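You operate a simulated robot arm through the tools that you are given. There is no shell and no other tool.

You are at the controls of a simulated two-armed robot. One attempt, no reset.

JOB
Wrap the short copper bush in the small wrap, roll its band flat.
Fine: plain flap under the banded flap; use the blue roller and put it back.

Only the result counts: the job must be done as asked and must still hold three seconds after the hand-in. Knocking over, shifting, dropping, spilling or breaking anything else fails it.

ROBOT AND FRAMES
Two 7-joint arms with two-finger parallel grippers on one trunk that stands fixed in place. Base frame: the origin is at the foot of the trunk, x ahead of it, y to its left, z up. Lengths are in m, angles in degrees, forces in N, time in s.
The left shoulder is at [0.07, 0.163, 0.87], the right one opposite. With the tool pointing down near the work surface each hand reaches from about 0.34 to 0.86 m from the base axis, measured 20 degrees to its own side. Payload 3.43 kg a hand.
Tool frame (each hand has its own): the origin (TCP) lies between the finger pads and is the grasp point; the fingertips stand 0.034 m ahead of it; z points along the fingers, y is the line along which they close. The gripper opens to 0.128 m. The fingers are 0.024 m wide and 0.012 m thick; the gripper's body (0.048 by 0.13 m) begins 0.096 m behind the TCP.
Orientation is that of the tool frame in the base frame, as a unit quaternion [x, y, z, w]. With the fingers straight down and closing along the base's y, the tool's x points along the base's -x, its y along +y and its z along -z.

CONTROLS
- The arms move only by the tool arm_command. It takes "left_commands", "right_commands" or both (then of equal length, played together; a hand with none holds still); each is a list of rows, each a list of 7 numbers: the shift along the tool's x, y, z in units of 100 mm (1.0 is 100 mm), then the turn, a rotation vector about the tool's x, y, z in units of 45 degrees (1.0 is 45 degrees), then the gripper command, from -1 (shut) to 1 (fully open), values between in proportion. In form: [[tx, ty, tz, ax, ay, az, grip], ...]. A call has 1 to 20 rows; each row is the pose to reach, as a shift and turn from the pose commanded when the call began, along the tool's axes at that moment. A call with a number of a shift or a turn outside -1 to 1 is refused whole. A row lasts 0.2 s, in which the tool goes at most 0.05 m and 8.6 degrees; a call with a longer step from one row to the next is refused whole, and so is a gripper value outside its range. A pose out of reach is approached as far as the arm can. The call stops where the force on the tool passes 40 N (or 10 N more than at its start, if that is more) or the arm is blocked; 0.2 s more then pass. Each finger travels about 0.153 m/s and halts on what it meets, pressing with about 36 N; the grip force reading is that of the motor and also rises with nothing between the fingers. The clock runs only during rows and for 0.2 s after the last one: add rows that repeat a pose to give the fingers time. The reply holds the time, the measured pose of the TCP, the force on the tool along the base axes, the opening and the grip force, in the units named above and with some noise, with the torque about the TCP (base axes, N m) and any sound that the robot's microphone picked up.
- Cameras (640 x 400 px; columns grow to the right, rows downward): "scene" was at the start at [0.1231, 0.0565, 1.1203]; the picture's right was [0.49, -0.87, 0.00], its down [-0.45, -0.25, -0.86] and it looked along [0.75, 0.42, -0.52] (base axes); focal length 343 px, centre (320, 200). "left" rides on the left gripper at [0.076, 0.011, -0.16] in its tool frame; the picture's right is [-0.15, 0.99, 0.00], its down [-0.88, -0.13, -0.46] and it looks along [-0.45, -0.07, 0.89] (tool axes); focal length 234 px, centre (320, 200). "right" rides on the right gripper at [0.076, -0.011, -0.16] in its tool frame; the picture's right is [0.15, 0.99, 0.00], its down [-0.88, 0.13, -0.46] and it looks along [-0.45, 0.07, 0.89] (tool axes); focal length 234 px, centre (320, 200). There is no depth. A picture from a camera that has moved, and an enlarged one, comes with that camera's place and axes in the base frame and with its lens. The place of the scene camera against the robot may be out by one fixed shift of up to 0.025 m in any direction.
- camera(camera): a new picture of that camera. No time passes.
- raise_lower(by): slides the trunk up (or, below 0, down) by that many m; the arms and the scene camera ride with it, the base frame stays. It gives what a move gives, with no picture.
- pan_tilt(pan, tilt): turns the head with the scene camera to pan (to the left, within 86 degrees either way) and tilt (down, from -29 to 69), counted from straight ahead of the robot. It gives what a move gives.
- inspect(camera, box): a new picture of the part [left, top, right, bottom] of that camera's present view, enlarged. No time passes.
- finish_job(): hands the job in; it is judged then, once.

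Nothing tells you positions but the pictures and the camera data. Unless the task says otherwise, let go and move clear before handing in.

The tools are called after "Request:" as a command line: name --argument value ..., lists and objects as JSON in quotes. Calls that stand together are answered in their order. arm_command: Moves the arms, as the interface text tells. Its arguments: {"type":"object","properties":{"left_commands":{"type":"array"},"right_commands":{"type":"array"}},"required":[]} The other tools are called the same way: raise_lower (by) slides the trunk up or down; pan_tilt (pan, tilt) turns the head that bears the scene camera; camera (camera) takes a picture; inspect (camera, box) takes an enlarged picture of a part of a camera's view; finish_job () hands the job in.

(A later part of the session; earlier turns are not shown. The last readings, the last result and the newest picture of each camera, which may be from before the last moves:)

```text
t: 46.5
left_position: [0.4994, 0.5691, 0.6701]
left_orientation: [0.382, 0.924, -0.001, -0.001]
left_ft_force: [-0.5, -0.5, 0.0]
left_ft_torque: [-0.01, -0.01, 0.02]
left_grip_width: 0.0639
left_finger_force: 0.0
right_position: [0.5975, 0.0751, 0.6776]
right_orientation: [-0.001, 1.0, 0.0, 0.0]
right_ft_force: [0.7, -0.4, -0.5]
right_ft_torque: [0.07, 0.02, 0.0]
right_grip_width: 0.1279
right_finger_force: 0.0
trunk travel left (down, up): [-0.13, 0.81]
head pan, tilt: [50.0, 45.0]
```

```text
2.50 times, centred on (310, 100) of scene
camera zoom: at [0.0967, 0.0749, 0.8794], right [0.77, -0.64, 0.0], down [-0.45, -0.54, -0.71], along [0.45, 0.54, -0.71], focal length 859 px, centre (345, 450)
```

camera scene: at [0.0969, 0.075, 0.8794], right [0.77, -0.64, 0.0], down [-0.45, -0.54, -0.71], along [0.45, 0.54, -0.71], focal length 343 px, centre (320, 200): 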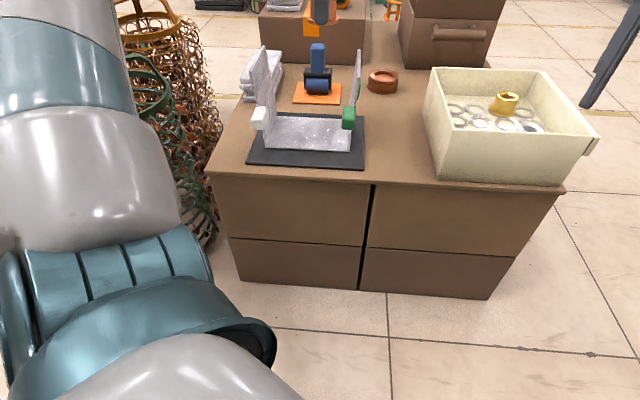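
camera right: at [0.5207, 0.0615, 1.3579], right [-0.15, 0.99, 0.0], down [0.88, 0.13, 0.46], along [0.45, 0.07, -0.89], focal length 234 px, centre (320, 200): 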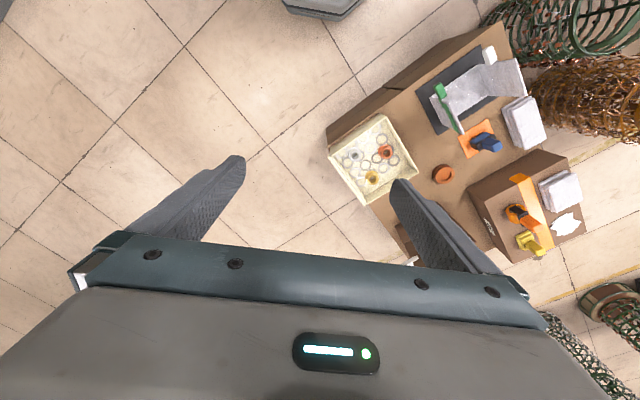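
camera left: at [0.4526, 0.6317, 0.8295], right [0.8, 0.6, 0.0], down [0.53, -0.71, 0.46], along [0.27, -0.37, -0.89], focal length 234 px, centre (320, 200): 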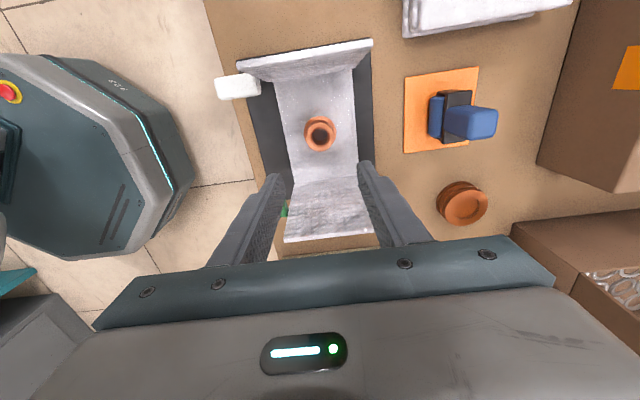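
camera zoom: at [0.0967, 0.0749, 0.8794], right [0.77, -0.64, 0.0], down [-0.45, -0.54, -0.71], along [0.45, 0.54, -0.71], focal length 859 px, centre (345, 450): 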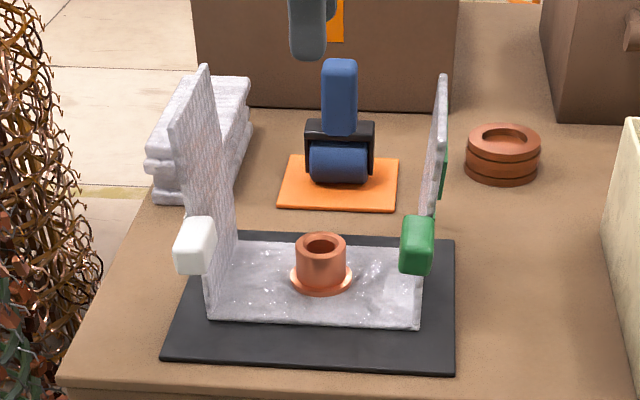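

The bush stands upright in the middle of the wrap. Next is the plain (white-tab) flap: I'll close the fingers, pass over its top edge, and come down outside it to push it inward.

Request:
arm_command --left_commands '[[0.4, 0, -0.1, 0, 0, 0, -0.5], [0.8, 0, -0.1, 0, 0, 0, -1], [1.0, 0, -0.1, 0, 0, 0, -1]]'

Request:
arm_command --left_commands '[[0.2, 0, 0, 0, 0, 0, -1], [0.38, 0, 0, 0, 0, 0, -1]]'

Request:
camera --camera "left"

Request:
camera --camera "scene"

```text
t: 47.3
left_position: [0.4287, 0.6378, 0.6789]
left_orientation: [0.382, 0.924, -0.001, -0.001]
left_ft_force: [-0.2, 0.2, -0.3]
left_ft_torque: [-0.01, -0.01, -0.01]
left_grip_width: 0.0
left_finger_force: 32.9
right_position: [0.5973, 0.0744, 0.6775]
right_orientation: [-0.001, 1.0, 0.0, 0.001]
right_ft_force: [-0.7, 0.7, 0.5]
right_ft_torque: [-0.02, 0.01, -0.01]
right_grip_width: 0.1279
right_finger_force: 0.0
trunk travel left (down, up): [-0.13, 0.81]
head pan, tilt: [50.0, 45.0]
```

```text
t: 47.9
left_position: [0.4015, 0.6666, 0.6784]
left_orientation: [0.381, 0.925, 0.0, 0.0]
left_ft_force: [-0.7, -0.1, 0.7]
left_ft_torque: [-0.02, -0.01, -0.03]
left_grip_width: 0.0
left_finger_force: 32.8
right_position: [0.5959, 0.073, 0.6788]
right_orientation: [-0.001, 1.0, 0.0, 0.001]
right_ft_force: [0.2, -0.1, -0.5]
right_ft_torque: [0.0, -0.01, 0.02]
right_grip_width: 0.1278
right_finger_force: 0.0
trunk travel left (down, up): [-0.13, 0.81]
head pan, tilt: [50.0, 45.0]
```

```text
taken
camera left: at [0.3546, 0.7287, 0.838], right [0.8, 0.6, 0.0], down [0.53, -0.71, 0.46], along [0.27, -0.37, -0.89], focal length 234 px, centre (320, 200)
```

left: 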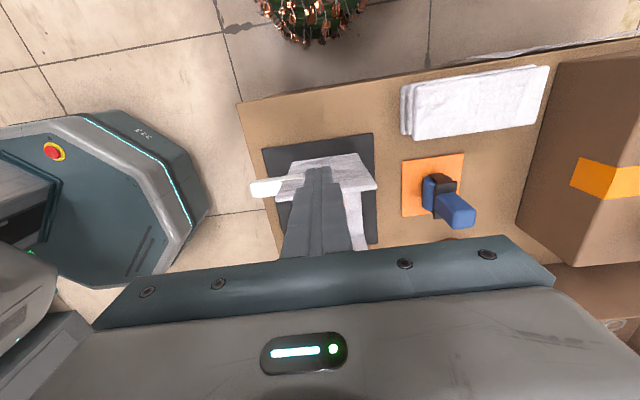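

```text
taken
camera scene: at [0.0967, 0.075, 0.8795], right [0.77, -0.64, 0.0], down [-0.45, -0.54, -0.71], along [0.45, 0.54, -0.71], focal length 343 px, centre (320, 200)
```

scene: 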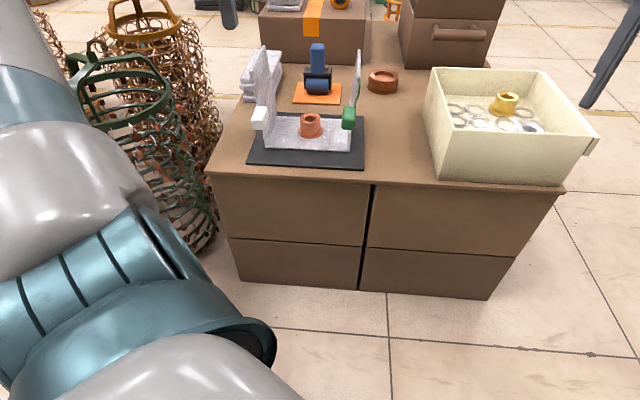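

Request:
inspect --camera "left" --box '[240, 120, 400, 250]'

```text
3.08 times, centred on (320, 185) of left
camera zoom: at [0.3546, 0.7287, 0.838], right [0.8, 0.6, 0.0], down [0.53, -0.71, 0.46], along [0.27, -0.37, -0.89], focal length 720 px, centre (320, 246)
```

zoom: 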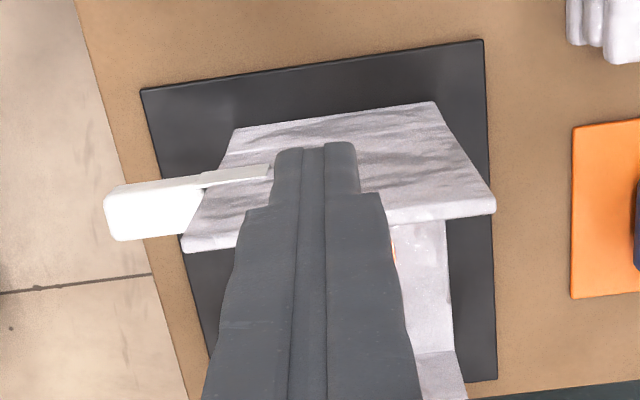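

Request:
arm_command --left_commands '[[0, 0, 0.3, 0, 0, 0, -1], [0, 0, 0.6, 0, 0, 0, -1], [0, 0, 0.92, 0, 0, 0, -1]]'

Request:
inspect --camera "scene" --box '[220, 20, 400, 180]'

```text
t: 48.7
left_position: [0.4031, 0.6673, 0.585]
left_orientation: [0.382, 0.924, -0.002, 0.0]
left_ft_force: [0.9, 0.2, 0.0]
left_ft_torque: [-0.01, 0.01, 0.03]
left_grip_width: 0.0
left_finger_force: 33.1
right_position: [0.5971, 0.074, 0.6781]
right_orientation: [-0.001, 1.0, -0.001, 0.0]
right_ft_force: [0.5, 0.1, -0.1]
right_ft_torque: [-0.01, -0.01, -0.01]
right_grip_width: 0.1282
right_finger_force: 0.0
trunk travel left (down, up): [-0.13, 0.81]
head pan, tilt: [50.0, 45.0]
```

```text
2.50 times, centred on (310, 100) of scene
camera zoom: at [0.0968, 0.0751, 0.8795], right [0.77, -0.64, 0.0], down [-0.45, -0.54, -0.71], along [0.45, 0.54, -0.71], focal length 859 px, centre (345, 450)
```

zoom: 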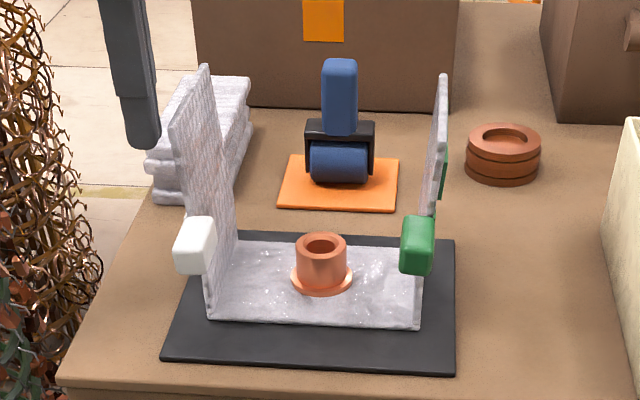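

The fingers are outside the flap at about mid-height. Now pushing gently inward.

Request:
arm_command --left_commands '[[-0.1, 0, 0, 0, 0, 0, -1], [-0.2, 0, 0, 0, 0, 0, -1], [-0.3, 0, 0, 0, 0, 0, -1], [-0.4, 0, 0, 0, 0, 0, -1]]'

Request:
inspect --camera "scene" --box '[220, 20, 400, 180]'

```text
t: 49.7
left_position: [0.4306, 0.6368, 0.5856]
left_orientation: [0.381, 0.924, -0.001, -0.001]
left_ft_force: [0.3, -0.1, -0.2]
left_ft_torque: [0.03, 0.0, 0.02]
left_grip_width: 0.0002
left_finger_force: 33.3
right_position: [0.5972, 0.0741, 0.6779]
right_orientation: [-0.001, 1.0, 0.0, -0.001]
right_ft_force: [0.1, 0.3, 0.7]
right_ft_torque: [0.02, 0.04, 0.03]
right_grip_width: 0.1279
right_finger_force: 0.0
trunk travel left (down, up): [-0.13, 0.81]
head pan, tilt: [50.0, 45.0]
```

```text
2.50 times, centred on (310, 100) of scene
camera zoom: at [0.0968, 0.0749, 0.8795], right [0.77, -0.64, 0.0], down [-0.45, -0.54, -0.71], along [0.45, 0.54, -0.71], focal length 859 px, centre (345, 450)
```

zoom: 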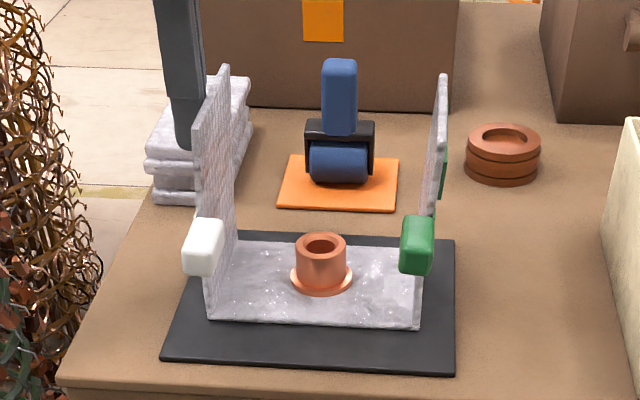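

The flap hinges freely. Following it along its arc.

Request:
arm_command --left_commands '[[-0.1, 0, 0.02, 0, 0, 0, -1], [-0.2, 0, 0.05, 0, 0, 0, -1], [-0.34, 0, 0.08, 0, 0, 0, -1]]'

Request:
inspect --camera "scene" --box '[220, 20, 400, 180]'

```text
t: 50.5
left_position: [0.4536, 0.6131, 0.5773]
left_orientation: [0.382, 0.924, 0.0, 0.0]
left_ft_force: [0.2, -1.6, -0.3]
left_ft_torque: [0.0, -0.01, -0.01]
left_grip_width: 0.0
left_finger_force: 33.3
right_position: [0.5962, 0.073, 0.6786]
right_orientation: [-0.001, 1.0, 0.0, 0.0]
right_ft_force: [-0.3, -0.8, 0.3]
right_ft_torque: [-0.01, -0.01, 0.01]
right_grip_width: 0.1283
right_finger_force: 0.1
trunk travel left (down, up): [-0.13, 0.81]
head pan, tilt: [50.0, 45.0]
```

```text
2.50 times, centred on (310, 100) of scene
camera zoom: at [0.0967, 0.0749, 0.8795], right [0.77, -0.64, 0.0], down [-0.45, -0.54, -0.71], along [0.45, 0.54, -0.71], focal length 859 px, centre (345, 450)
```

zoom: 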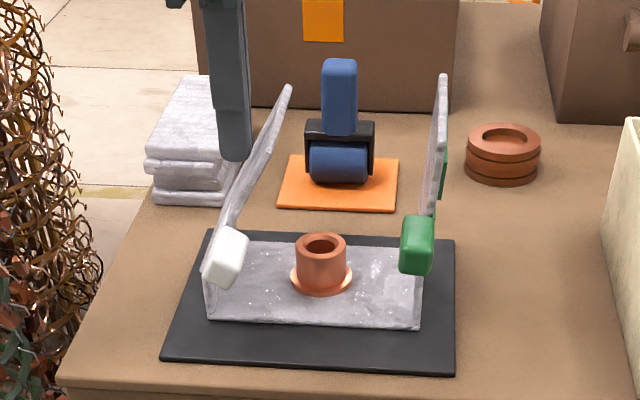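

The flap folds smoothly and seems to bend along its length. Continuing the arc.

Request:
arm_command --left_commands '[[-0.12, 0, 0.06, 0, 0, 0, -1], [-0.24, 0, 0.13, 0, 0, 0, -1], [-0.36, 0, 0.21, 0, 0, 0, -1]]'

Request:
inspect --camera "scene" --box '[220, 20, 400, 180]'

```text
t: 51.3
left_position: [0.4789, 0.5876, 0.5585]
left_orientation: [0.382, 0.924, -0.001, 0.0]
left_ft_force: [-0.3, 0.5, -0.1]
left_ft_torque: [0.03, 0.01, 0.02]
left_grip_width: 0.0
left_finger_force: 33.0
right_position: [0.5977, 0.0739, 0.6785]
right_orientation: [-0.001, 1.0, 0.0, 0.0]
right_ft_force: [-0.2, 0.0, -0.2]
right_ft_torque: [0.03, 0.01, 0.0]
right_grip_width: 0.1276
right_finger_force: 0.1
trunk travel left (down, up): [-0.13, 0.81]
head pan, tilt: [50.0, 45.0]
```

```text
2.50 times, centred on (310, 100) of scene
camera zoom: at [0.0968, 0.075, 0.8794], right [0.77, -0.64, 0.0], down [-0.45, -0.54, -0.71], along [0.45, 0.54, -0.71], focal length 859 px, centre (345, 450)
```

zoom: 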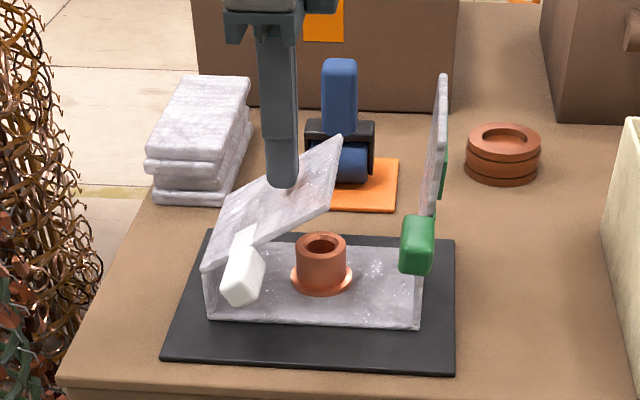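

The flap has a short riser about as tall as the bush, with the panel hinged at its top, so it will lie flat over the bush. Pressing the panel down gently.

Request:
arm_command --left_commands '[[-0.03, 0, 0.1, 0, 0, 0, -1], [-0.06, 0, 0.2, 0, 0, 0, -1], [-0.08, 0, 0.3, 0, 0, 0, -1]]'

Request:
inspect --camera "scene" --box '[220, 20, 400, 180]'

```text
t: 52.1
left_position: [0.4856, 0.5832, 0.5253]
left_orientation: [0.382, 0.924, -0.001, -0.001]
left_ft_force: [-0.6, 0.0, -0.3]
left_ft_torque: [0.0, -0.03, 0.04]
left_grip_width: 0.0001
left_finger_force: 33.1
right_position: [0.5969, 0.0737, 0.6784]
right_orientation: [-0.002, 1.0, -0.001, 0.0]
right_ft_force: [-0.7, 0.4, -0.2]
right_ft_torque: [0.01, 0.04, 0.0]
right_grip_width: 0.1278
right_finger_force: 0.2
trunk travel left (down, up): [-0.13, 0.81]
head pan, tilt: [50.0, 45.0]
```

```text
2.50 times, centred on (310, 100) of scene
camera zoom: at [0.0968, 0.075, 0.8795], right [0.77, -0.64, 0.0], down [-0.45, -0.54, -0.71], along [0.45, 0.54, -0.71], focal length 859 px, centre (345, 450)
```

zoom: 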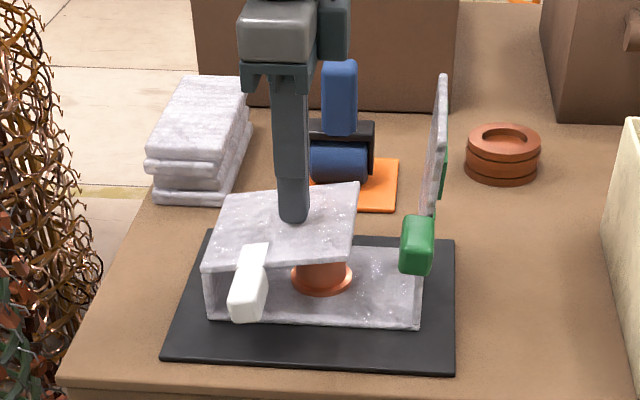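

Request:
arm_command --left_commands '[[0, 0, 0.03, 0, 0, 0, -1], [0, 0, 0.06, 0, 0, 0, -1]]'

Request:
arm_command --left_commands '[[0, 0, 0.02, 0, 0, 0, -1], [0, 0, 0.04, 0, 0, 0, -1]]'

Request:
inspect --camera "scene" --box '[220, 20, 400, 180]'

```text
t: 52.7
left_position: [0.4841, 0.5826, 0.5202]
left_orientation: [0.383, 0.924, -0.001, -0.001]
left_ft_force: [0.1, 0.1, 1.6]
left_ft_torque: [-0.02, -0.01, -0.02]
left_grip_width: 0.0
left_finger_force: 32.7
right_position: [0.5972, 0.073, 0.6777]
right_orientation: [-0.001, 1.0, 0.0, 0.0]
right_ft_force: [0.1, 0.3, 0.3]
right_ft_torque: [-0.02, -0.04, -0.02]
right_grip_width: 0.128
right_finger_force: 0.0
trunk travel left (down, up): [-0.13, 0.81]
head pan, tilt: [50.0, 45.0]
```

```text
t: 53.3
left_position: [0.4837, 0.5835, 0.5166]
left_orientation: [0.381, 0.924, -0.001, 0.0]
left_ft_force: [0.6, 0.5, -0.7]
left_ft_torque: [-0.01, 0.03, 0.01]
left_grip_width: 0.0
left_finger_force: 33.0
right_position: [0.5968, 0.0737, 0.6775]
right_orientation: [-0.001, 1.0, 0.0, 0.0]
right_ft_force: [0.0, 0.2, 0.4]
right_ft_torque: [0.03, 0.0, 0.02]
right_grip_width: 0.1281
right_finger_force: 0.1
trunk travel left (down, up): [-0.13, 0.81]
head pan, tilt: [50.0, 45.0]
```

```text
2.50 times, centred on (310, 100) of scene
camera zoom: at [0.0968, 0.0749, 0.8795], right [0.77, -0.64, 0.0], down [-0.45, -0.54, -0.71], along [0.45, 0.54, -0.71], focal length 859 px, centre (345, 450)
```

zoom: 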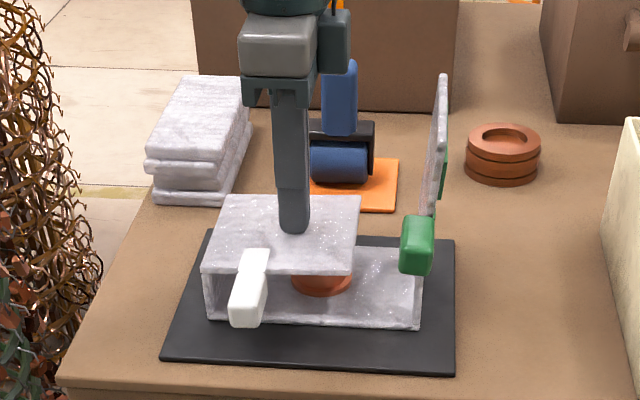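

Request:
arm_command --left_commands '[[0, 0, 0.02, 0, 0, 0, -1], [0, 0, 0.04, 0, 0, 0, -1]]'

Request:
arm_command --left_commands '[[0, 0, 0.02, 0, 0, 0, -1], [0, 0, 0.03, 0, 0, 0, -1]]'

Request:
inspect --camera "scene" --box '[250, 70, 370, 170]'

```text
t: 53.9
left_position: [0.4839, 0.5828, 0.5126]
left_orientation: [0.382, 0.924, 0.0, 0.0]
left_ft_force: [0.0, 0.5, 3.9]
left_ft_torque: [0.01, 0.01, -0.01]
left_grip_width: 0.0001
left_finger_force: 33.0
right_position: [0.5963, 0.0738, 0.6789]
right_orientation: [-0.001, 1.0, 0.001, 0.0]
right_ft_force: [-0.5, 0.3, 0.5]
right_ft_torque: [-0.05, 0.0, 0.0]
right_grip_width: 0.1281
right_finger_force: 0.2
trunk travel left (down, up): [-0.13, 0.81]
head pan, tilt: [50.0, 45.0]
```

```text
t: 54.5
left_position: [0.4844, 0.5842, 0.5128]
left_orientation: [0.382, 0.924, 0.002, 0.001]
left_ft_force: [-1.4, 3.8, 21.3]
left_ft_torque: [0.24, 0.21, 0.06]
left_grip_width: 0.0
left_finger_force: 33.2
right_position: [0.5957, 0.073, 0.6787]
right_orientation: [0.0, 1.0, 0.002, 0.0]
right_ft_force: [-0.2, -0.3, 0.4]
right_ft_torque: [-0.01, 0.0, 0.03]
right_grip_width: 0.1281
right_finger_force: 0.1
trunk travel left (down, up): [-0.13, 0.81]
head pan, tilt: [50.0, 45.0]
```

```text
4.00 times, centred on (310, 120) of scene
camera zoom: at [0.0955, 0.0737, 0.88], right [0.77, -0.64, 0.0], down [-0.45, -0.54, -0.71], along [0.46, 0.54, -0.71], focal length 1374 px, centre (360, 520)
```

zoom: 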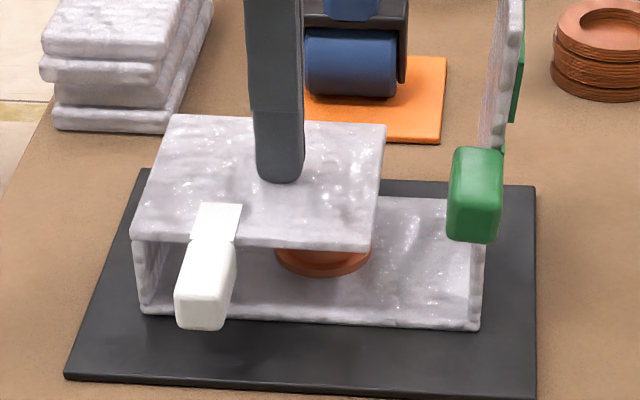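

The plain panel now rests flat on the bush. Lifting slowly to see whether it stays.

Request:
arm_command --left_commands '[[0, 0, -0.05, 0, 0, 0, -1], [0, 0, -0.15, 0, 0, 0, -1], [0, 0, -0.3, 0, 0, 0, -1]]'

Request:
inspect --camera "scene" --box '[220, 20, 400, 180]'

```text
t: 55.3
left_position: [0.484, 0.5831, 0.5396]
left_orientation: [0.381, 0.924, -0.002, -0.001]
left_ft_force: [0.2, -0.7, 0.7]
left_ft_torque: [-0.03, 0.02, 0.03]
left_grip_width: 0.0
left_finger_force: 33.1
right_position: [0.597, 0.0727, 0.6777]
right_orientation: [-0.001, 1.0, 0.0, 0.001]
right_ft_force: [0.8, 0.9, 0.3]
right_ft_torque: [0.04, -0.04, 0.03]
right_grip_width: 0.1279
right_finger_force: 0.1
trunk travel left (down, up): [-0.13, 0.81]
head pan, tilt: [50.0, 45.0]
```

```text
2.50 times, centred on (310, 100) of scene
camera zoom: at [0.0968, 0.0748, 0.8794], right [0.77, -0.64, 0.0], down [-0.45, -0.54, -0.71], along [0.45, 0.54, -0.71], focal length 859 px, centre (345, 450)
```

zoom: 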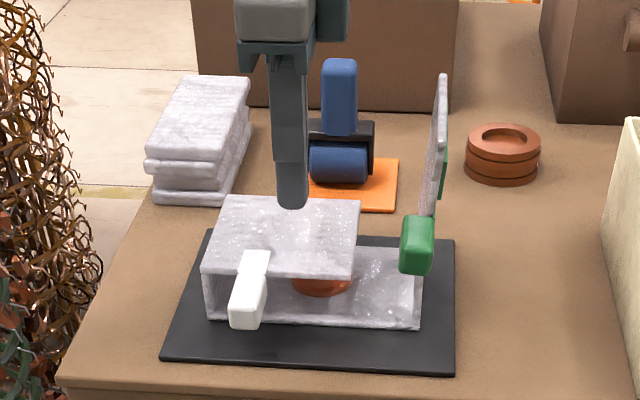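

The plain flap stays down. Now up and over to the outside of the green-banded flap.

Request:
arm_command --left_commands '[[0, 0, -0.4, 0, 0, 0, -1], [0, 0, -0.8, 0, 0, 0, -1], [0, 0, -1.0, 0, 0, 0, -1]]'

Request:
arm_command --left_commands '[[-0.1, 0, -0.4, 0, 0, 0, -1], [-0.5, 0, -0.4, 0, 0, 0, -1], [-1.0, 0, -0.4, 0, 0, 0, -1]]'

Request:
arm_command --left_commands '[[-0.3, 0, 0, 0, 0, 0, -1], [-0.56, 0, 0, 0, 0, 0, -1]]'

Request:
camera --camera "left"

Request:
inspect --camera "scene" --box '[220, 20, 400, 180]'

```text
t: 56.1
left_position: [0.4863, 0.5831, 0.6425]
left_orientation: [0.382, 0.924, -0.001, -0.001]
left_ft_force: [-0.4, 0.4, -0.2]
left_ft_torque: [0.02, 0.03, 0.02]
left_grip_width: 0.0001
left_finger_force: 33.2
right_position: [0.5965, 0.0732, 0.6784]
right_orientation: [-0.001, 1.0, 0.0, 0.0]
right_ft_force: [0.0, -0.4, 0.7]
right_ft_torque: [0.02, 0.0, 0.01]
right_grip_width: 0.128
right_finger_force: 0.0
trunk travel left (down, up): [-0.13, 0.81]
head pan, tilt: [50.0, 45.0]
```

```text
t: 56.9
left_position: [0.5574, 0.5112, 0.6826]
left_orientation: [0.383, 0.924, 0.0, 0.0]
left_ft_force: [0.2, 0.0, -0.4]
left_ft_torque: [-0.01, -0.03, -0.02]
left_grip_width: 0.0
left_finger_force: 33.3
right_position: [0.597, 0.0734, 0.678]
right_orientation: [-0.001, 1.0, 0.0, -0.001]
right_ft_force: [0.0, -0.5, 0.1]
right_ft_torque: [0.02, 0.02, 0.01]
right_grip_width: 0.1279
right_finger_force: 0.0
trunk travel left (down, up): [-0.13, 0.81]
head pan, tilt: [50.0, 45.0]
```

```text
t: 57.5
left_position: [0.5955, 0.4722, 0.6804]
left_orientation: [0.382, 0.924, 0.0, -0.001]
left_ft_force: [0.7, 0.4, -0.4]
left_ft_torque: [-0.01, 0.01, 0.03]
left_grip_width: 0.0001
left_finger_force: 32.6
right_position: [0.5968, 0.0741, 0.679]
right_orientation: [-0.001, 1.0, 0.0, -0.001]
right_ft_force: [-0.4, -0.3, 0.3]
right_ft_torque: [0.0, 0.0, 0.01]
right_grip_width: 0.128
right_finger_force: 0.0
trunk travel left (down, up): [-0.13, 0.81]
head pan, tilt: [50.0, 45.0]
```

```text
taken
camera left: at [0.549, 0.5341, 0.8408], right [0.8, 0.6, 0.0], down [0.53, -0.71, 0.45], along [0.27, -0.37, -0.89], focal length 234 px, centre (320, 200)
```

left: 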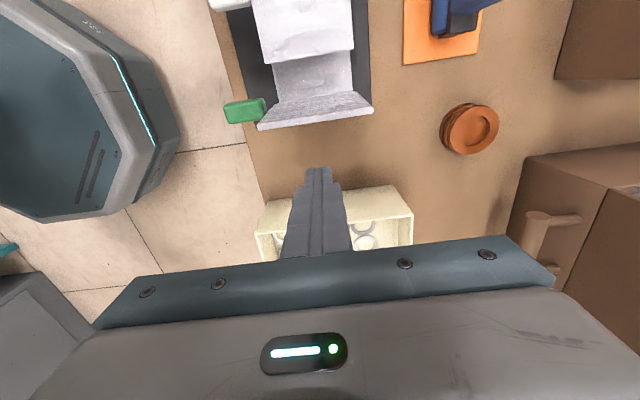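

```text
2.50 times, centred on (310, 100) of scene
camera zoom: at [0.0969, 0.0748, 0.8794], right [0.77, -0.64, 0.0], down [-0.45, -0.54, -0.71], along [0.45, 0.54, -0.71], focal length 859 px, centre (345, 450)
```

zoom: 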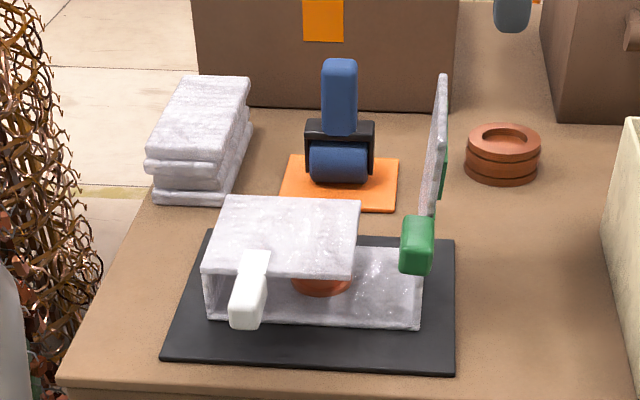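

The green-banded flap's outer face is at u≈-0.095. I'll push it near its top edge, above the band, so the band isn't touched, following the same arc.

Request:
arm_command --left_commands '[[0, 0, 0.3, 0, 0, 0, -1], [0, 0, 0.66, 0, 0, 0, -1], [0.15, 0, 0.66, 0, 0, 0, -1], [0.3, 0, 0.66, 0, 0, 0, -1], [0.4, 0, 0.67, 0, 0, 0, -1]]'

Request:
inspect --camera "scene" --box '[220, 20, 400, 180]'

Request:
inspect --camera "left" --box '[200, 20, 420, 220]'

```text
t: 58.7
left_position: [0.5672, 0.5014, 0.6136]
left_orientation: [0.382, 0.924, -0.001, 0.0]
left_ft_force: [0.1, -0.6, 0.3]
left_ft_torque: [0.01, 0.0, 0.01]
left_grip_width: 0.0
left_finger_force: 32.9
right_position: [0.5975, 0.0738, 0.6786]
right_orientation: [-0.001, 1.0, 0.0, -0.001]
right_ft_force: [0.7, 0.9, 0.5]
right_ft_torque: [0.0, -0.01, -0.02]
right_grip_width: 0.1281
right_finger_force: 0.1
trunk travel left (down, up): [-0.13, 0.81]
head pan, tilt: [50.0, 45.0]
```

```text
2.50 times, centred on (310, 100) of scene
camera zoom: at [0.0968, 0.0749, 0.8795], right [0.77, -0.64, 0.0], down [-0.45, -0.54, -0.71], along [0.45, 0.54, -0.71], focal length 859 px, centre (345, 450)
```

zoom: 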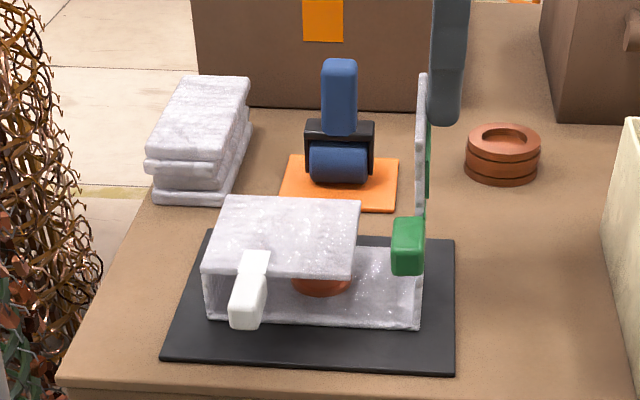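

```text
2.00 times, centred on (310, 120) of left
camera zoom: at [0.5201, 0.5639, 0.7728], right [0.8, 0.6, 0.0], down [0.53, -0.71, 0.46], along [0.27, -0.37, -0.89], focal length 468 px, centre (340, 360)
```

zoom: 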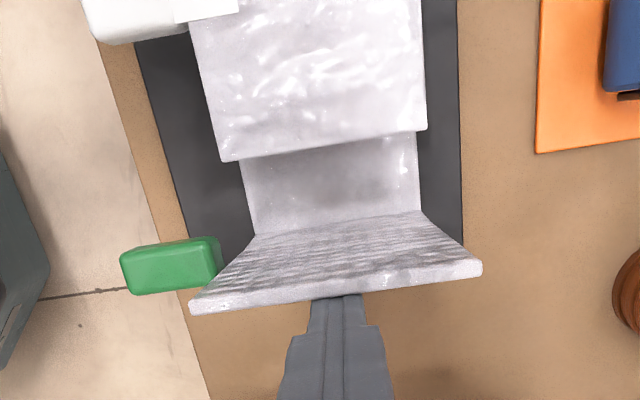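

Request:
arm_command --left_commands '[[0.14, 0, 0.02, 0, 0, 0, -1], [0.27, 0, 0.06, 0, 0, 0, -1], [0.43, 0, 0.14, 0, 0, 0, -1], [0.585, 0, 0.24, 0, 0, 0, -1]]'

Request:
inspect --camera "scene" --box '[220, 20, 400, 180]'

Request:
inspect --camera "left" --box '[200, 20, 420, 220]'

```text
t: 59.7
left_position: [0.5265, 0.5418, 0.5883]
left_orientation: [0.382, 0.924, -0.001, -0.001]
left_ft_force: [0.6, 0.0, 0.7]
left_ft_torque: [-0.04, 0.01, 0.02]
left_grip_width: 0.0
left_finger_force: 32.7
right_position: [0.5973, 0.0733, 0.6784]
right_orientation: [-0.001, 1.0, 0.0, -0.001]
right_ft_force: [0.0, 0.2, -1.1]
right_ft_torque: [0.01, 0.02, 0.03]
right_grip_width: 0.1282
right_finger_force: 0.0
trunk travel left (down, up): [-0.13, 0.81]
head pan, tilt: [50.0, 45.0]
```

```text
2.50 times, centred on (310, 100) of scene
camera zoom: at [0.0968, 0.075, 0.8795], right [0.77, -0.64, 0.0], down [-0.45, -0.54, -0.71], along [0.45, 0.54, -0.71], focal length 859 px, centre (345, 450)
```

zoom: 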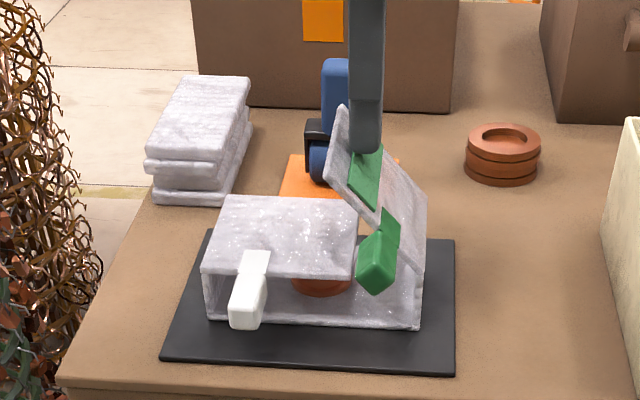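

```text
2.00 times, centred on (310, 120) of left
camera zoom: at [0.4792, 0.6051, 0.7487], right [0.8, 0.6, 0.0], down [0.53, -0.71, 0.46], along [0.27, -0.37, -0.89], focal length 468 px, centre (340, 360)
```

zoom: 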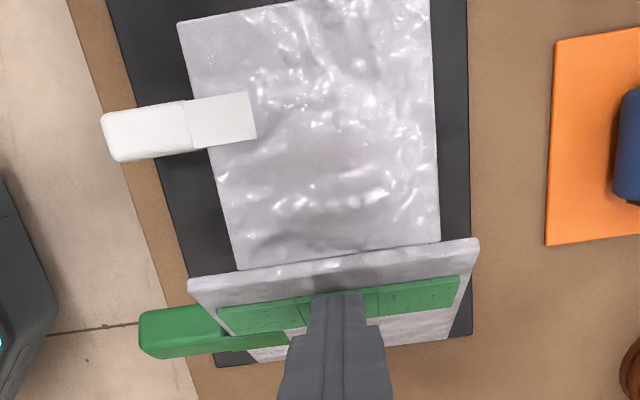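

Request:
inspect --camera "left" --box '[260, 140, 380, 210]'

Request:
inspect --camera "scene" --box '[300, 50, 360, 110]'

```text
5.33 times, centred on (320, 175) of left
camera zoom: at [0.4792, 0.6051, 0.7487], right [0.8, 0.6, 0.0], down [0.53, -0.71, 0.46], along [0.27, -0.37, -0.89], focal length 1249 px, centre (320, 333)
```

zoom: 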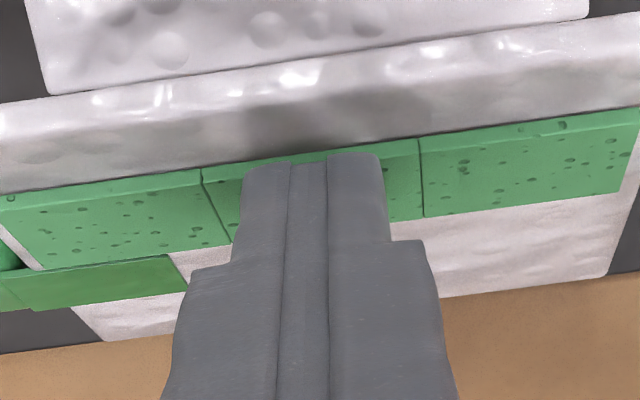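

```text
6.67 times, centred on (330, 80) of scene
camera zoom: at [0.0968, 0.075, 0.8795], right [0.77, -0.64, 0.0], down [-0.45, -0.54, -0.71], along [0.45, 0.54, -0.71], focal length 2290 px, centre (253, 1000)
```

zoom: 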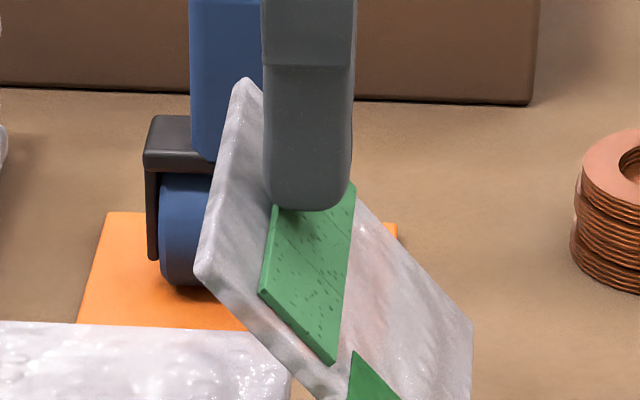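

The band is three green pads near the flap's free end. I'll shift the contact to the bare edge beyond the band and keep folding.

Request:
arm_command --left_commands '[[0, 0, -0.1, 0, 0, 0, -1], [0.06, 0, -0.1, 0, 0, 0, -1], [0.14, 0, -0.07, 0, 0, 0, -1], [0.22, 0, 0.02, 0, 0, 0, -1]]'

Request:
inspect --camera "scene" --box '[270, 50, 370, 150]'

Request:
inspect --camera "left" --box '[240, 100, 400, 220]'

```text
t: 60.7
left_position: [0.5102, 0.5569, 0.5873]
left_orientation: [0.382, 0.924, -0.001, -0.001]
left_ft_force: [0.4, 0.2, 0.6]
left_ft_torque: [-0.01, -0.01, 0.01]
left_grip_width: 0.0
left_finger_force: 33.4
right_position: [0.5963, 0.0736, 0.6779]
right_orientation: [-0.001, 1.0, 0.0, 0.0]
right_ft_force: [-0.7, 0.3, -0.4]
right_ft_torque: [0.0, 0.0, 0.02]
right_grip_width: 0.128
right_finger_force: 0.2
trunk travel left (down, up): [-0.13, 0.81]
head pan, tilt: [50.0, 45.0]
```

```text
4.00 times, centred on (320, 100) of scene
camera zoom: at [0.0968, 0.0749, 0.8795], right [0.77, -0.64, 0.0], down [-0.45, -0.54, -0.71], along [0.45, 0.54, -0.71], focal length 1374 px, centre (320, 600)
```

zoom: 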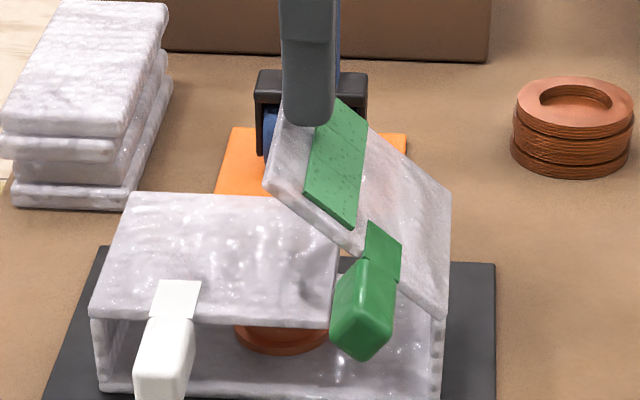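

```text
3.33 times, centred on (320, 160) of left
camera zoom: at [0.4647, 0.6201, 0.7476], right [0.8, 0.6, 0.0], down [0.53, -0.71, 0.46], along [0.27, -0.37, -0.89], focal length 781 px, centre (320, 333)
```

zoom: 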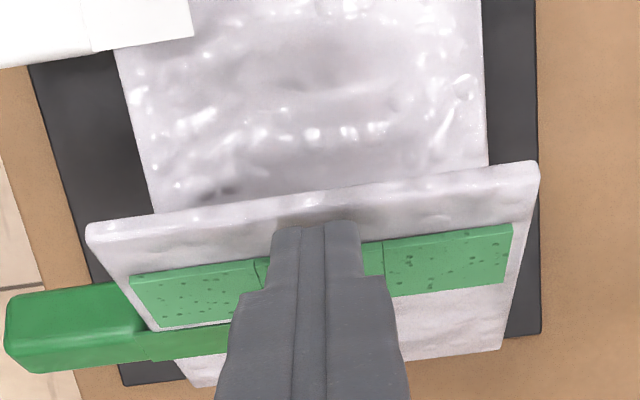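

Request:
arm_command --left_commands '[[0.04, 0, 0.1, 0, 0, 0, -1], [0.09, 0, 0.2, 0, 0, 0, -1], [0.14, 0, 0.3, 0, 0, 0, -1]]'

Request:
inspect --camera "scene" --box '[270, 50, 370, 150]'

Request:
inspect --camera "left" --box '[240, 100, 400, 220]'

```text
t: 61.5
left_position: [0.5009, 0.5693, 0.5576]
left_orientation: [0.382, 0.924, -0.001, -0.001]
left_ft_force: [1.2, 0.0, 0.1]
left_ft_torque: [0.01, -0.05, -0.01]
left_grip_width: 0.0
left_finger_force: 33.4
right_position: [0.5971, 0.0732, 0.6778]
right_orientation: [-0.001, 1.0, 0.0, 0.0]
right_ft_force: [0.7, 0.3, 0.1]
right_ft_torque: [0.0, 0.04, 0.0]
right_grip_width: 0.1283
right_finger_force: 0.1
trunk travel left (down, up): [-0.13, 0.81]
head pan, tilt: [50.0, 45.0]
```

```text
4.00 times, centred on (320, 100) of scene
camera zoom: at [0.0968, 0.075, 0.8795], right [0.77, -0.64, 0.0], down [-0.45, -0.54, -0.71], along [0.45, 0.54, -0.71], focal length 1374 px, centre (320, 600)
```

zoom: 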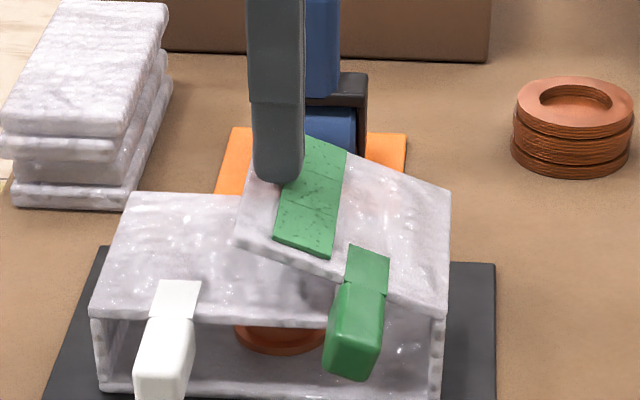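

```text
3.33 times, centred on (320, 160) of left
camera zoom: at [0.4537, 0.6309, 0.7173], right [0.8, 0.6, 0.0], down [0.53, -0.71, 0.46], along [0.27, -0.37, -0.89], focal length 781 px, centre (320, 333)
```

zoom: 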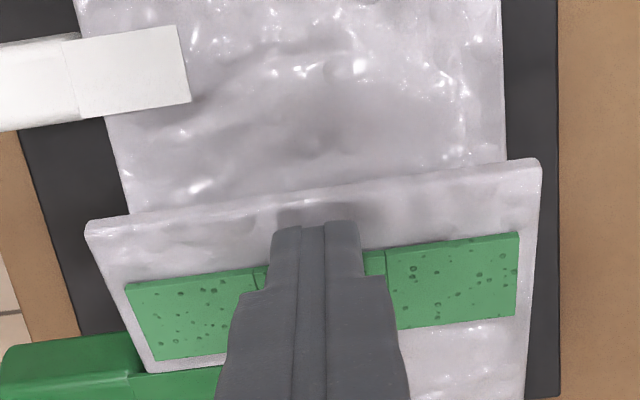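

Request:
arm_command --left_commands '[[0.03, 0, 0.1, 0, 0, 0, -1], [0.06, 0, 0.18, 0, 0, 0, -1], [0.08, 0, 0.26, 0, 0, 0, -1]]'

Request:
inspect --camera "scene" --box '[270, 50, 370, 150]'

Request:
inspect --camera "left" --box '[240, 100, 400, 220]'

```text
t: 62.3
left_position: [0.4955, 0.5733, 0.5312]
left_orientation: [0.381, 0.924, -0.002, 0.0]
left_ft_force: [1.0, -0.3, 0.4]
left_ft_torque: [0.0, -0.03, -0.01]
left_grip_width: 0.0001
left_finger_force: 33.6
right_position: [0.597, 0.0736, 0.6788]
right_orientation: [-0.001, 1.0, 0.0, 0.0]
right_ft_force: [-0.1, -0.8, -1.3]
right_ft_torque: [0.02, 0.03, 0.03]
right_grip_width: 0.1278
right_finger_force: 0.2
trunk travel left (down, up): [-0.13, 0.81]
head pan, tilt: [50.0, 45.0]
```

```text
4.00 times, centred on (320, 100) of scene
camera zoom: at [0.0968, 0.0749, 0.8795], right [0.77, -0.64, 0.0], down [-0.45, -0.54, -0.71], along [0.45, 0.54, -0.71], focal length 1374 px, centre (320, 600)
```

zoom: 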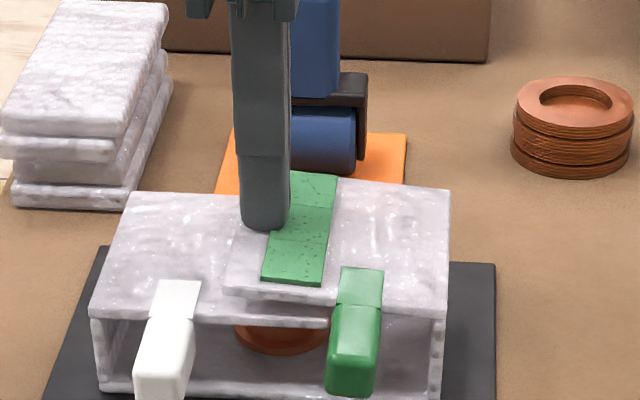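

```text
3.33 times, centred on (320, 160) of left
camera zoom: at [0.4478, 0.6356, 0.6905], right [0.8, 0.6, 0.0], down [0.53, -0.71, 0.46], along [0.27, -0.37, -0.89], focal length 781 px, centre (320, 333)
```

zoom: 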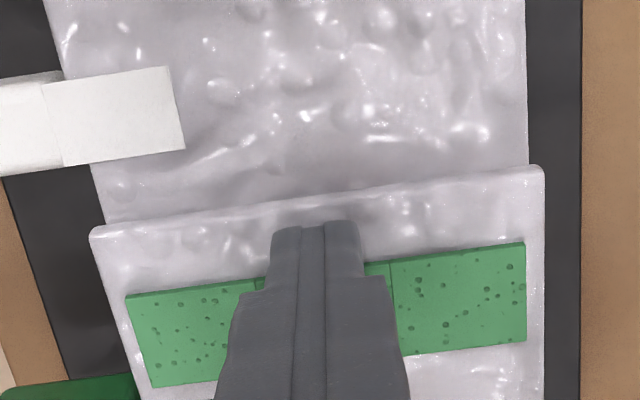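

Nearly closed, with the banded flap on top. I'll shift slightly toward its free edge, off the band, and press it down lightly onto the plain flap.

Request:
arm_command --left_commands '[[0.04, 0, 0.0, 0, 0, 0, -1], [0.08, 0, 0.03, 0, 0, 0, -1], [0.08, 0, 0.06, 0, 0, 0, -1]]'

Request:
arm_command --left_commands '[[0, 0, 0.03, 0, 0, 0, -1], [0, 0, 0.05, 0, 0, 0, -1]]'

Request:
inspect --camera "scene" --box '[270, 50, 370, 150]'

Request:
inspect --camera "left" --box '[240, 100, 400, 220]'

```text
t: 63.1
left_position: [0.489, 0.579, 0.5246]
left_orientation: [0.382, 0.924, 0.0, -0.001]
left_ft_force: [-0.6, 0.4, 1.0]
left_ft_torque: [0.03, 0.0, -0.01]
left_grip_width: 0.0001
left_finger_force: 32.5
right_position: [0.5972, 0.074, 0.6799]
right_orientation: [0.0, 1.0, -0.001, 0.0]
right_ft_force: [0.1, 0.2, 0.5]
right_ft_torque: [-0.02, 0.01, 0.02]
right_grip_width: 0.1279
right_finger_force: 0.0
trunk travel left (down, up): [-0.13, 0.81]
head pan, tilt: [50.0, 45.0]
```

```text
t: 63.7
left_position: [0.4892, 0.5806, 0.5222]
left_orientation: [0.382, 0.924, 0.001, 0.001]
left_ft_force: [-0.3, 4.9, 11.4]
left_ft_torque: [0.02, -0.06, 0.0]
left_grip_width: 0.0001
left_finger_force: 33.0
right_position: [0.5965, 0.074, 0.679]
right_orientation: [-0.001, 1.0, 0.0, -0.001]
right_ft_force: [-0.5, 0.0, -0.3]
right_ft_torque: [-0.01, -0.02, -0.02]
right_grip_width: 0.1281
right_finger_force: 0.1
trunk travel left (down, up): [-0.13, 0.81]
head pan, tilt: [50.0, 45.0]
```

```text
4.00 times, centred on (320, 100) of scene
camera zoom: at [0.0962, 0.0745, 0.8798], right [0.77, -0.64, 0.0], down [-0.45, -0.54, -0.71], along [0.45, 0.54, -0.71], focal length 1374 px, centre (320, 600)
```

zoom: 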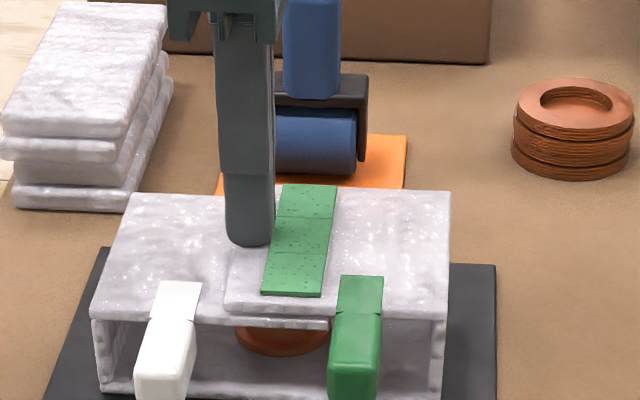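

```text
3.33 times, centred on (320, 160) of left
camera zoom: at [0.4416, 0.6415, 0.6816], right [0.8, 0.6, 0.0], down [0.53, -0.71, 0.46], along [0.27, -0.36, -0.89], focal length 781 px, centre (320, 333)
```

zoom: 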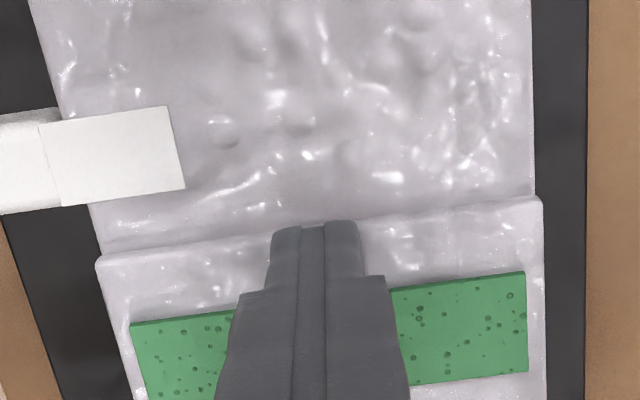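

The banded flap now lies flat over the plain flap. Lifting off to measure the band and then fetch the roller.

Request:
arm_command --left_commands '[[0, 0, -0.05, 0, 0, 0, -1], [0, 0, -0.3, 0, 0, 0, -1], [0, 0, -0.7, 0, 0, 0, -1], [0, 0, -1.0, 0, 0, 0, -1]]'

Request:
camera --camera "left"

Request:
inspect --camera "left" --box '[220, 60, 400, 220]'

Request:
inspect --camera "scene" --box '[220, 20, 400, 180]'

```text
t: 64.7
left_position: [0.4873, 0.5787, 0.6198]
left_orientation: [0.382, 0.924, -0.001, -0.002]
left_ft_force: [0.0, 0.1, -0.4]
left_ft_torque: [-0.04, -0.03, 0.01]
left_grip_width: 0.0001
left_finger_force: 32.9
right_position: [0.5959, 0.0732, 0.6782]
right_orientation: [-0.001, 1.0, 0.0, 0.001]
right_ft_force: [0.1, 0.6, -0.8]
right_ft_torque: [-0.02, 0.03, 0.0]
right_grip_width: 0.1277
right_finger_force: 0.1
trunk travel left (down, up): [-0.13, 0.81]
head pan, tilt: [50.0, 45.0]
```

```text
taken
camera left: at [0.4414, 0.6409, 0.7801], right [0.8, 0.6, 0.0], down [0.53, -0.71, 0.45], along [0.27, -0.37, -0.89], focal length 234 px, centre (320, 200)
```

left: 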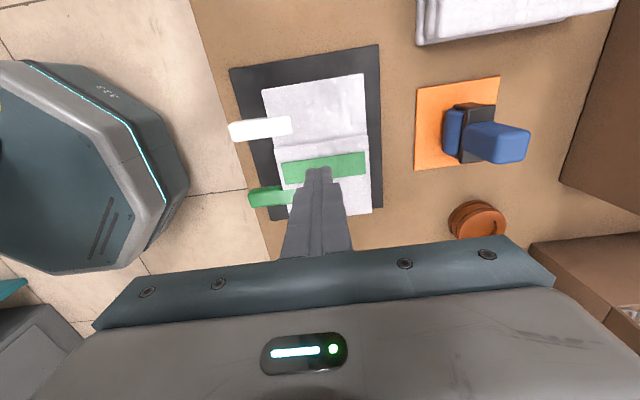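

```text
2.50 times, centred on (310, 140) of left
camera zoom: at [0.4414, 0.6409, 0.7801], right [0.8, 0.6, 0.0], down [0.53, -0.71, 0.45], along [0.27, -0.37, -0.89], focal length 585 px, centre (345, 350)
```

zoom: 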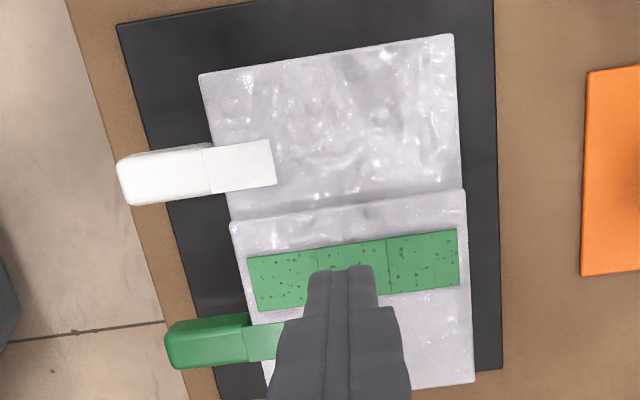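

```text
2.50 times, centred on (310, 100) of scene
camera zoom: at [0.0967, 0.0747, 0.8794], right [0.77, -0.64, 0.0], down [-0.45, -0.54, -0.71], along [0.45, 0.54, -0.71], focal length 859 px, centre (345, 450)
```

zoom: 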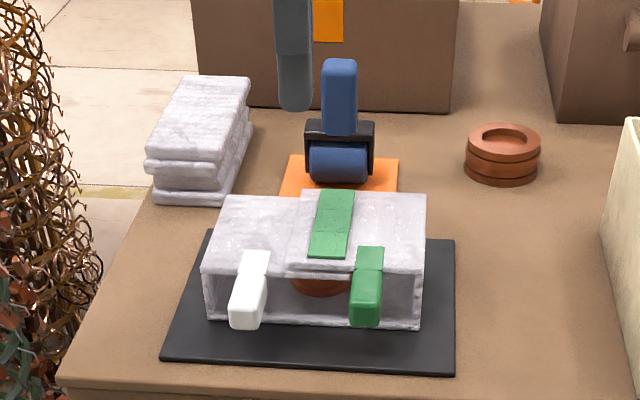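

The wrap is closed with the band on top, centred near (0.506, 0.561). Now a closer look at the roller before fetching it.

Request:
inspect --camera "left" --box '[400, 60, 560, 190]'

Request:
inspect --camera "scene" --box '[290, 35, 345, 80]'

```text
3.08 times, centred on (480, 125) of left
camera zoom: at [0.4414, 0.6409, 0.7801], right [0.8, 0.6, 0.0], down [0.53, -0.71, 0.45], along [0.27, -0.37, -0.89], focal length 720 px, centre (-172, 431)
```

zoom: 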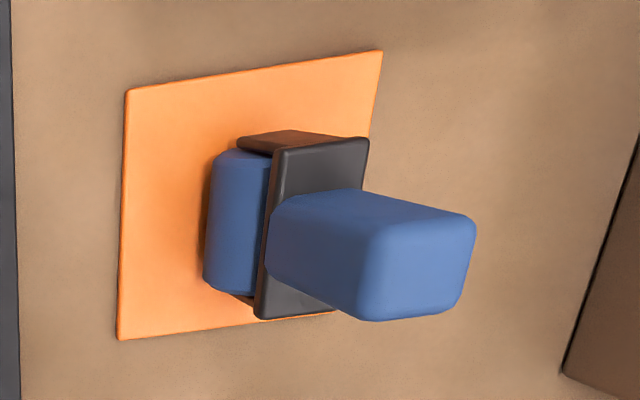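

```text
8.89 times, centred on (318, 58) of scene
camera zoom: at [0.0967, 0.0747, 0.8794], right [0.77, -0.64, 0.0], down [-0.45, -0.54, -0.71], along [0.45, 0.54, -0.71], focal length 3053 px, centre (342, 1467)
```

zoom: 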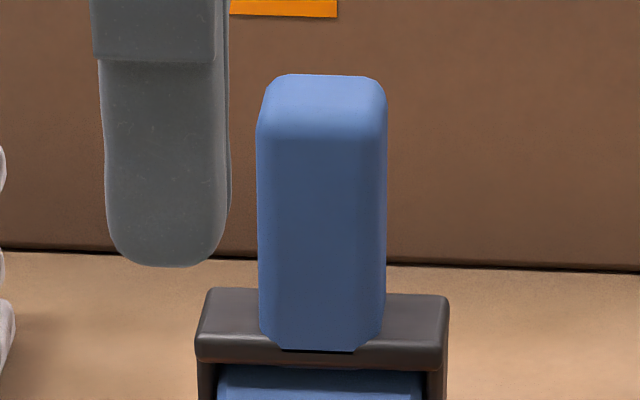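

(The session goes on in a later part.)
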